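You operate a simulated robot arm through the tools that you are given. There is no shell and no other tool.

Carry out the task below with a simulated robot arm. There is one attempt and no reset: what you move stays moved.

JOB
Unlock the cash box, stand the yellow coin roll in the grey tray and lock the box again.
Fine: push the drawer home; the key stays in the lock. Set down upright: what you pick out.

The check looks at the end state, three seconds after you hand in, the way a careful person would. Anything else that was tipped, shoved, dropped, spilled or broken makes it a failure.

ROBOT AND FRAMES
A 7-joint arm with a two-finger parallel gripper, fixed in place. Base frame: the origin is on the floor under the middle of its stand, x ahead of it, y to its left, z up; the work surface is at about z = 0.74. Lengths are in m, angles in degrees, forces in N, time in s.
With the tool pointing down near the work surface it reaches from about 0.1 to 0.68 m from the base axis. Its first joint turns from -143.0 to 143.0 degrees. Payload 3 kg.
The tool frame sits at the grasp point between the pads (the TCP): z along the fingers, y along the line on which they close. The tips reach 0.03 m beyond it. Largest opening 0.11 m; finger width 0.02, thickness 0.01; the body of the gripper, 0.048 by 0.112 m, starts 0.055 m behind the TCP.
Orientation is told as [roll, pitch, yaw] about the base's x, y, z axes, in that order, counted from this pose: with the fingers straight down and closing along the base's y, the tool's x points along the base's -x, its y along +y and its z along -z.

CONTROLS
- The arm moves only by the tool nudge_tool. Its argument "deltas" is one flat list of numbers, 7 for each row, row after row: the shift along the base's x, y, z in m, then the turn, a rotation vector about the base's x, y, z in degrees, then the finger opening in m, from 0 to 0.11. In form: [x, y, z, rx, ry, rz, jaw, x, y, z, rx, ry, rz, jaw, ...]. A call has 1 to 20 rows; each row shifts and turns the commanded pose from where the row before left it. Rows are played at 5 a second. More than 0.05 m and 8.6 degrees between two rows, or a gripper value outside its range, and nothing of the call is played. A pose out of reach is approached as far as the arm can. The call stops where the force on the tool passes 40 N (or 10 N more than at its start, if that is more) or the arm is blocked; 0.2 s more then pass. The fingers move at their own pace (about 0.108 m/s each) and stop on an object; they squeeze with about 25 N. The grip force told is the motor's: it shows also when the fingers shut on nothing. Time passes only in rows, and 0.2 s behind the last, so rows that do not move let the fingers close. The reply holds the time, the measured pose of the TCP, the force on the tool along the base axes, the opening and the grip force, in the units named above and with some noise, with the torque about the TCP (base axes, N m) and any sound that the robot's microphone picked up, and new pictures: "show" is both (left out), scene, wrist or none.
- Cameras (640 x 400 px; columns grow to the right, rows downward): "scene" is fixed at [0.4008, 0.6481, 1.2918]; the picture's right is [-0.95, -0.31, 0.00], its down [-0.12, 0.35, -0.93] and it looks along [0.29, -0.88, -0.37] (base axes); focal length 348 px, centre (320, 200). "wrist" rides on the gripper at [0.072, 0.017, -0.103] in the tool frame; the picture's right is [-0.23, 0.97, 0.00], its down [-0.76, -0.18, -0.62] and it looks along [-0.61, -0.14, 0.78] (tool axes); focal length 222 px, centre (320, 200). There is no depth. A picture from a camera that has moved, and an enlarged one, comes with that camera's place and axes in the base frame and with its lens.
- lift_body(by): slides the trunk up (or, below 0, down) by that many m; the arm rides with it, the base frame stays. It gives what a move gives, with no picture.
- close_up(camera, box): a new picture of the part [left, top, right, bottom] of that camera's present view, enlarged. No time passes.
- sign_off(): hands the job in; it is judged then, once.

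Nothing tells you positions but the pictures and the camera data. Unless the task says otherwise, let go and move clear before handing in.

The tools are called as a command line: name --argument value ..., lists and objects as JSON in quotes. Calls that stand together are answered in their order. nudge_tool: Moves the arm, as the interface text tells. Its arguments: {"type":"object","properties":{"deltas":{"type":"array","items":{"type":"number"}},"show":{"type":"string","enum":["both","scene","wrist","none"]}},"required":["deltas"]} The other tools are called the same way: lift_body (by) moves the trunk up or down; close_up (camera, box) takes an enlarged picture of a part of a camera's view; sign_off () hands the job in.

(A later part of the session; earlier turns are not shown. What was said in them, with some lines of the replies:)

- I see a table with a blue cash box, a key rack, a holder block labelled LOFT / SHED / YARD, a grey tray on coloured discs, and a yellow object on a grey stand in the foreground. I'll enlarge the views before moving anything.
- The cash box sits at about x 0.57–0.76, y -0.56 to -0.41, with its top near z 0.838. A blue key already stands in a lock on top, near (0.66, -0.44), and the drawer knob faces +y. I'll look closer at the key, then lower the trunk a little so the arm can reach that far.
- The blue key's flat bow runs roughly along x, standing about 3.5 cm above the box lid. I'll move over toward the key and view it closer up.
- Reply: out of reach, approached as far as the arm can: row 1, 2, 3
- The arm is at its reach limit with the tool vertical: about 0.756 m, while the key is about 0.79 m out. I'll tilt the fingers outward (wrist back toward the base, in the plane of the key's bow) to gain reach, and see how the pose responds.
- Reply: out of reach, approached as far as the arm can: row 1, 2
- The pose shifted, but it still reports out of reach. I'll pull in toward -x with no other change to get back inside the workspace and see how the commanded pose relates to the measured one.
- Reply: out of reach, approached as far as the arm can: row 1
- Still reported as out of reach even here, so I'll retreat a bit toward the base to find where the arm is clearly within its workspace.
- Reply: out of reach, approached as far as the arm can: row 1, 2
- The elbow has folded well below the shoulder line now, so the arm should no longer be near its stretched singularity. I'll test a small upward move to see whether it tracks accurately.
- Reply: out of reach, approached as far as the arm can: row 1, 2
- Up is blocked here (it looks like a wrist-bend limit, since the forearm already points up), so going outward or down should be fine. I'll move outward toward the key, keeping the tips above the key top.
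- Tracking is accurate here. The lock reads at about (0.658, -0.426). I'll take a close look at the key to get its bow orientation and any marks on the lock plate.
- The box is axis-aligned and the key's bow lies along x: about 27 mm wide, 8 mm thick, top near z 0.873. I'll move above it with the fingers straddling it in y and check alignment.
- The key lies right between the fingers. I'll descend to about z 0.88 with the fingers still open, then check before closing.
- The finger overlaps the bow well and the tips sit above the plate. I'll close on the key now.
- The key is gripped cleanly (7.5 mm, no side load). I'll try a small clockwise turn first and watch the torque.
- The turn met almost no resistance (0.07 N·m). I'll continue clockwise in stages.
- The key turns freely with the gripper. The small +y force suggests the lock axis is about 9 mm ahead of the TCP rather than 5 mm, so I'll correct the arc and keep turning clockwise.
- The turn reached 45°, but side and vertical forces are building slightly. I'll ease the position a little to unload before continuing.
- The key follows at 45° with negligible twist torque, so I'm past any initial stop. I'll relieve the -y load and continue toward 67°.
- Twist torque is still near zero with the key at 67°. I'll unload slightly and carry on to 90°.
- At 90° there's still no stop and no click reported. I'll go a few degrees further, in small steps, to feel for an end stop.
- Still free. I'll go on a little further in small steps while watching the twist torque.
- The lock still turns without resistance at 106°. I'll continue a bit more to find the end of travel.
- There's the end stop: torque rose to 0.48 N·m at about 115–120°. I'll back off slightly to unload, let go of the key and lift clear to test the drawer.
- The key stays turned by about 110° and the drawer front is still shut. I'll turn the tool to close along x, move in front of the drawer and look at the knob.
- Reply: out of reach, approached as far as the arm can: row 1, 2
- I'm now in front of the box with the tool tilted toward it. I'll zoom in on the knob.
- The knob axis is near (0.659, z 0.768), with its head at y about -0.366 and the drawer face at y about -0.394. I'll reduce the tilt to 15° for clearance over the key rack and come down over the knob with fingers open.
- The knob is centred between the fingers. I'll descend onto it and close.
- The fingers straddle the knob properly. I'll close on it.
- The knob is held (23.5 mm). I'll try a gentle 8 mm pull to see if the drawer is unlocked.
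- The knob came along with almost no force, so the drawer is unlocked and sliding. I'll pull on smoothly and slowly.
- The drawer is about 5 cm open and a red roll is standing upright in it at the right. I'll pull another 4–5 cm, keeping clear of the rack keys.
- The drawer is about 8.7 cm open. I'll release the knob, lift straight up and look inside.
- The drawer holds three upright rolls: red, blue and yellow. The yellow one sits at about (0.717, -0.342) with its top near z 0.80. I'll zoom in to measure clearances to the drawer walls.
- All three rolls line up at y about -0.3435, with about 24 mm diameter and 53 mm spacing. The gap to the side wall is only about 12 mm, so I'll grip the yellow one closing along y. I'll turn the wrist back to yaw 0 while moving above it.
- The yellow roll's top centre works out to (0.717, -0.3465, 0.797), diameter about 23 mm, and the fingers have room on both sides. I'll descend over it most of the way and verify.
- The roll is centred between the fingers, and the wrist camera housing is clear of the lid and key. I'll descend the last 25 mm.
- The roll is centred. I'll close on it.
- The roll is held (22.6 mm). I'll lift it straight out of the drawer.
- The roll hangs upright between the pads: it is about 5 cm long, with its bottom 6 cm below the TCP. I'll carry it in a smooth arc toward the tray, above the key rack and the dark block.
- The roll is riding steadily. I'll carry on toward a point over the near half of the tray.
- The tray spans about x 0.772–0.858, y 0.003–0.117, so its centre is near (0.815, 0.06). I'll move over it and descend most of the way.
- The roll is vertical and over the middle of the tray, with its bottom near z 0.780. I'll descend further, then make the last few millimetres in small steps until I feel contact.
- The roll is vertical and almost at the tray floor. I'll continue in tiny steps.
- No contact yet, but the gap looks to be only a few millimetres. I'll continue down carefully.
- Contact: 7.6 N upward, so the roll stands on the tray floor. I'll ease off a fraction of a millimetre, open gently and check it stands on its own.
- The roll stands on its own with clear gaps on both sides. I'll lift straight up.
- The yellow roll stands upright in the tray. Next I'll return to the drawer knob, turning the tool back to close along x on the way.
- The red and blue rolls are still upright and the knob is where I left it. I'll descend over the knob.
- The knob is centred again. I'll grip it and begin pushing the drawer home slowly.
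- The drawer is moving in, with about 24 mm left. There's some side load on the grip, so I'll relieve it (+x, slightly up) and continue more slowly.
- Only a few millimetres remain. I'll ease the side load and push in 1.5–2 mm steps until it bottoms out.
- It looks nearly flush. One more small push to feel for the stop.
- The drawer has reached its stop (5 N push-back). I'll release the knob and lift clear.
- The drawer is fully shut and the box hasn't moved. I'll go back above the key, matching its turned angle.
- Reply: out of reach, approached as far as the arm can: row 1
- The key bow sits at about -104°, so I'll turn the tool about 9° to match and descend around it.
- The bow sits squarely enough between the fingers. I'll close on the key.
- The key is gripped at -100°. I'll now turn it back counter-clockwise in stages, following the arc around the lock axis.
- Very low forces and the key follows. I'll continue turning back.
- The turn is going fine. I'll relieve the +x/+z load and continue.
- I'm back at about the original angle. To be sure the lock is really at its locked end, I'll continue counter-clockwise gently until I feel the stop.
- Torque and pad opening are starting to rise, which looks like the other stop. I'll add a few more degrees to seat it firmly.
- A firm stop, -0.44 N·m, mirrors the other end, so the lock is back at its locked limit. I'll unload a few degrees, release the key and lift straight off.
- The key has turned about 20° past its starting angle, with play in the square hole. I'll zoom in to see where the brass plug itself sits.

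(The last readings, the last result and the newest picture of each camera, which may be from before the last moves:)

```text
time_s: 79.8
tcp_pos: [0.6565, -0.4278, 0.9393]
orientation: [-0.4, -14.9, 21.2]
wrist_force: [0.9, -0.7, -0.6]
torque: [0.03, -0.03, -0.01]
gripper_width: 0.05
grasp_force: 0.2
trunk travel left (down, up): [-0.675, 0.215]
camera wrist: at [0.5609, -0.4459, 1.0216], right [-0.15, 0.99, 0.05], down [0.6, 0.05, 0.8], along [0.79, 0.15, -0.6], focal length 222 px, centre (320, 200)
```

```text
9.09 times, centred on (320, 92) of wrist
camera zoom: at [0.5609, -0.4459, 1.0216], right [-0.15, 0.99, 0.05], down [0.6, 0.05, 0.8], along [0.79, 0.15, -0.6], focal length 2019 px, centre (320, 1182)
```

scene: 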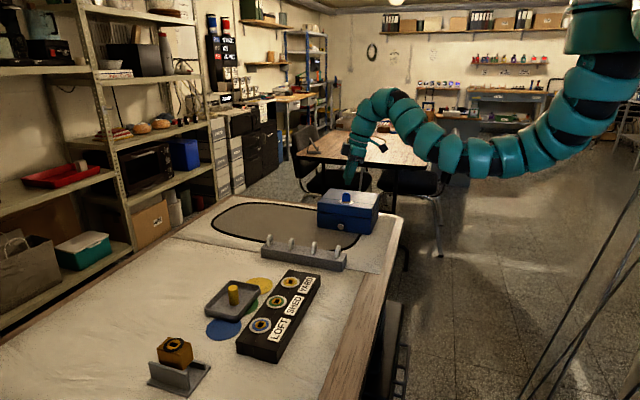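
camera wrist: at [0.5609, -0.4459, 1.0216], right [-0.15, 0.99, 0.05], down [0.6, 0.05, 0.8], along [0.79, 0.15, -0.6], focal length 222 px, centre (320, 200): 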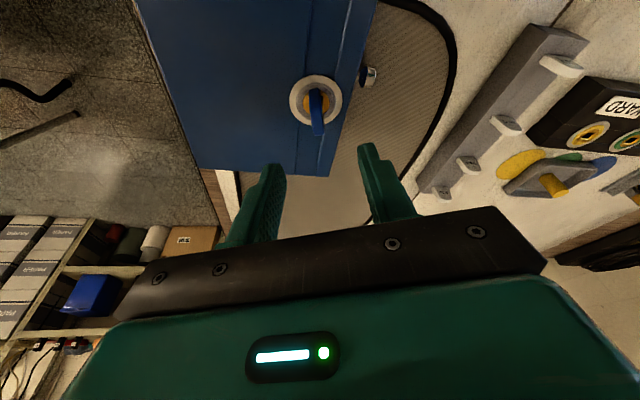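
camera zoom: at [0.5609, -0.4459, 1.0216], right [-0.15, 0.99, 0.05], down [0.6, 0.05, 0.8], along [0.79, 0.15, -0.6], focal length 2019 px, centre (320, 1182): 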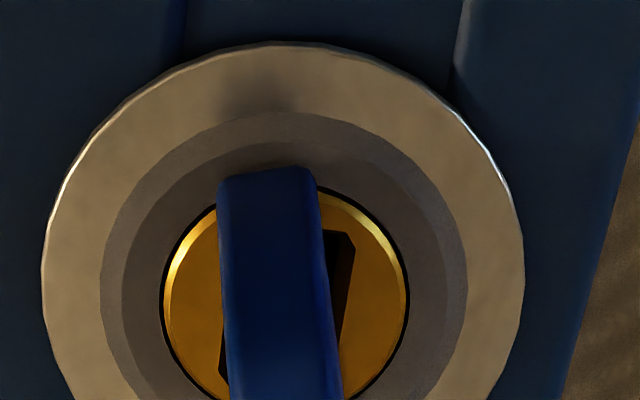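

The hole in the brass plug is aligned with the box's x axis again (0°, the original locked position); the key simply has play in it. I'll compare the box with the very first picture to confirm the drawer is flush and nothing shifted.

close_up --camera "scene" --box '[300, 170, 400, 240]'

close_up --camera "scene" --box '[180, 170, 420, 320]'

close_up --camera "scene" --box '[130, 260, 340, 400]'

```text
5.71 times, centred on (350, 205) of scene
camera zoom: at [0.4008, 0.6481, 1.2918], right [-0.95, -0.31, 0.0], down [-0.12, 0.35, -0.93], along [0.29, -0.88, -0.37], focal length 1991 px, centre (149, 171)
```

zoom: 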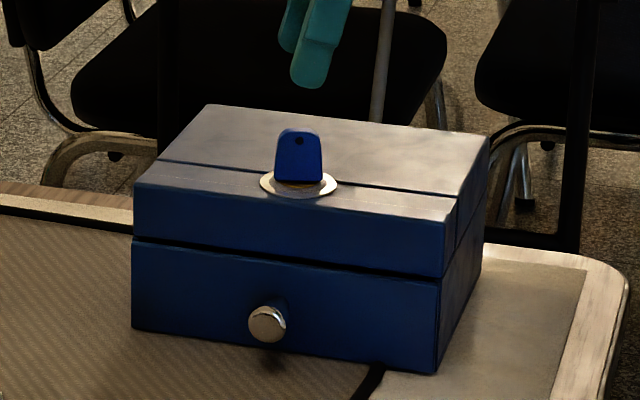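

```text
2.67 times, centred on (300, 245) of scene
camera zoom: at [0.4008, 0.6481, 1.2918], right [-0.95, -0.31, 0.0], down [-0.12, 0.35, -0.93], along [0.29, -0.88, -0.37], focal length 929 px, centre (373, 80)
```

zoom: 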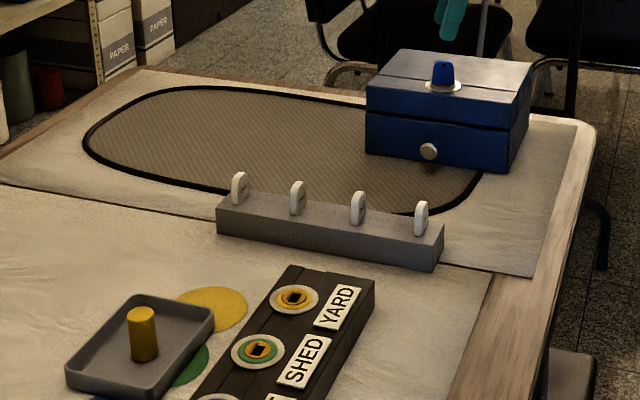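

```text
2.86 times, centred on (235, 330) of scene
camera zoom: at [0.4008, 0.6481, 1.2918], right [-0.95, -0.31, 0.0], down [-0.12, 0.35, -0.93], along [0.29, -0.88, -0.37], focal length 996 px, centre (563, -171)
```

zoom: 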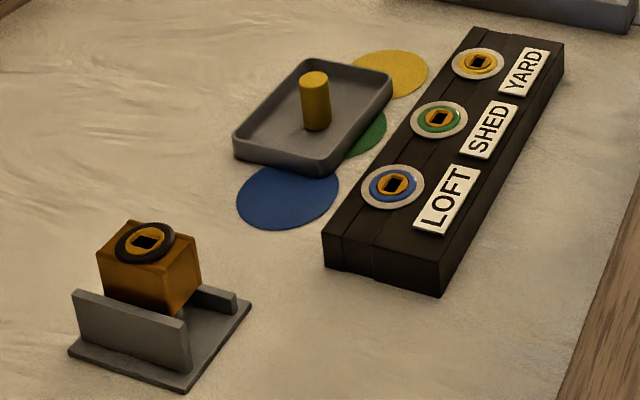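

Everything matches the first picture: the drawer is flush, the key is in its lock, the yellow roll is upright in the tray, and the rack, block and other items are untouched. I'll raise the trunk to move the arm well clear and take a last look.

lift_body --by 0.15

nudge_tool --deltas '[0, 0, 0, 0, 0, 0, 0.05, 0, 0, 0, 0, 0, 0, 0.05]' --show "both"

close_up --camera "scene" --box '[300, 170, 400, 240]'

close_up --camera "wrist" --box '[240, 0, 440, 125]'

```text
time_s: 81.5
tcp_pos: [0.6562, -0.4269, 1.0892]
orientation: [-0.3, -15.0, 21.3]
wrist_force: [-0.2, 0.3, -0.2]
torque: [-0.04, 0.04, 0.02]
gripper_width: 0.0499
grasp_force: 0.1
trunk travel left (down, up): [-0.825, 0.065]
```

```text
time_s: 82.1
tcp_pos: [0.6554, -0.4278, 1.0891]
orientation: [-0.4, -15.0, 21.4]
wrist_force: [0.2, -0.3, 0.1]
torque: [0.0, 0.01, 0.0]
gripper_width: 0.0501
grasp_force: 0.0
trunk travel left (down, up): [-0.825, 0.065]
camera wrist: at [0.5609, -0.4458, 1.1714], right [-0.15, 0.99, 0.05], down [0.6, 0.05, 0.8], along [0.79, 0.15, -0.6], focal length 222 px, centre (320, 200)
```

scene: 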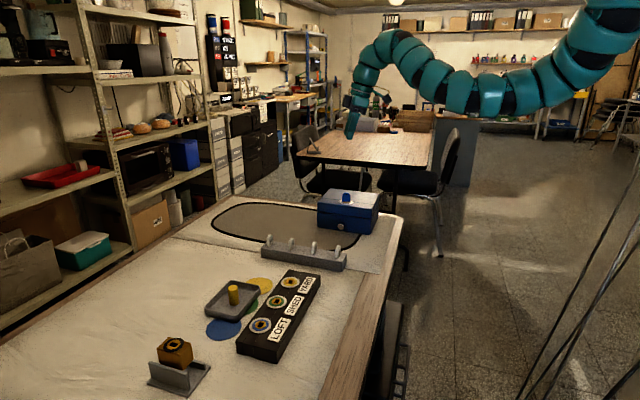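
wrist: 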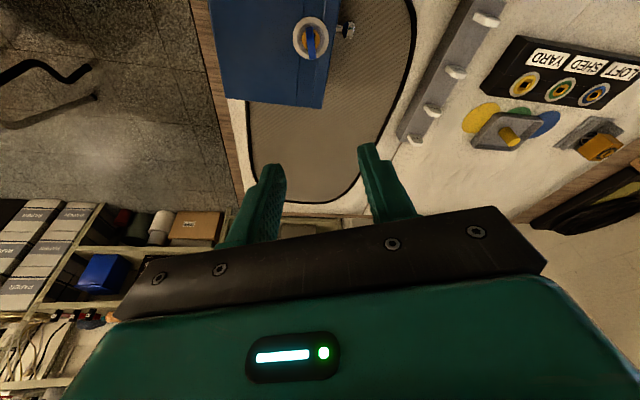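

```text
5.71 times, centred on (350, 205) of scene
camera zoom: at [0.4008, 0.6481, 1.2918], right [-0.95, -0.31, 0.0], down [-0.12, 0.35, -0.93], along [0.29, -0.88, -0.37], focal length 1991 px, centre (149, 171)
```

zoom: 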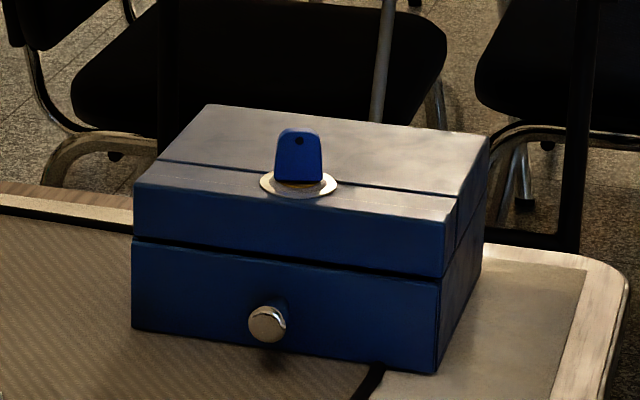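

```text
3.20 times, centred on (340, 62) of wrist
camera zoom: at [0.5609, -0.4458, 1.1714], right [-0.15, 0.99, 0.05], down [0.6, 0.05, 0.8], along [0.79, 0.15, -0.6], focal length 711 px, centre (256, 640)
```

zoom: 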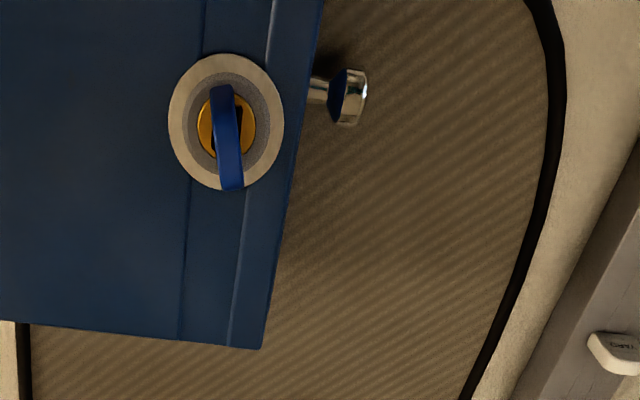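

The box is shut with the lock plug back at its original locked angle and the key still in it. The yellow roll stands upright in the grey tray, and the arm is clear with open fingers. I'm handing in.

sign_off

```text
The job is handed in.
```

The yellow coin roll is standing upright in the grey tray. The cash box is shut and locked again, with the key still in the lock. I handed the job in with the fingers open and the arm clear.

- **Lock:** I turned the key back until it hit its stop, and the brass plug sits at its original locked angle. I didn't pull on the drawer to test it. The key handle rests about 20° past where it started, because it has play in the keyhole.
- **Drawer:** It is pushed fully home and flush. The red and blue rolls were still standing when I last saw them, before closing it slowly. I couldn't check them after that.
- **Box position:** The front of the box moved about 2 mm sideways while I worked the drawer. The key rack, the labelled block, the tray and the other items look unmoved.
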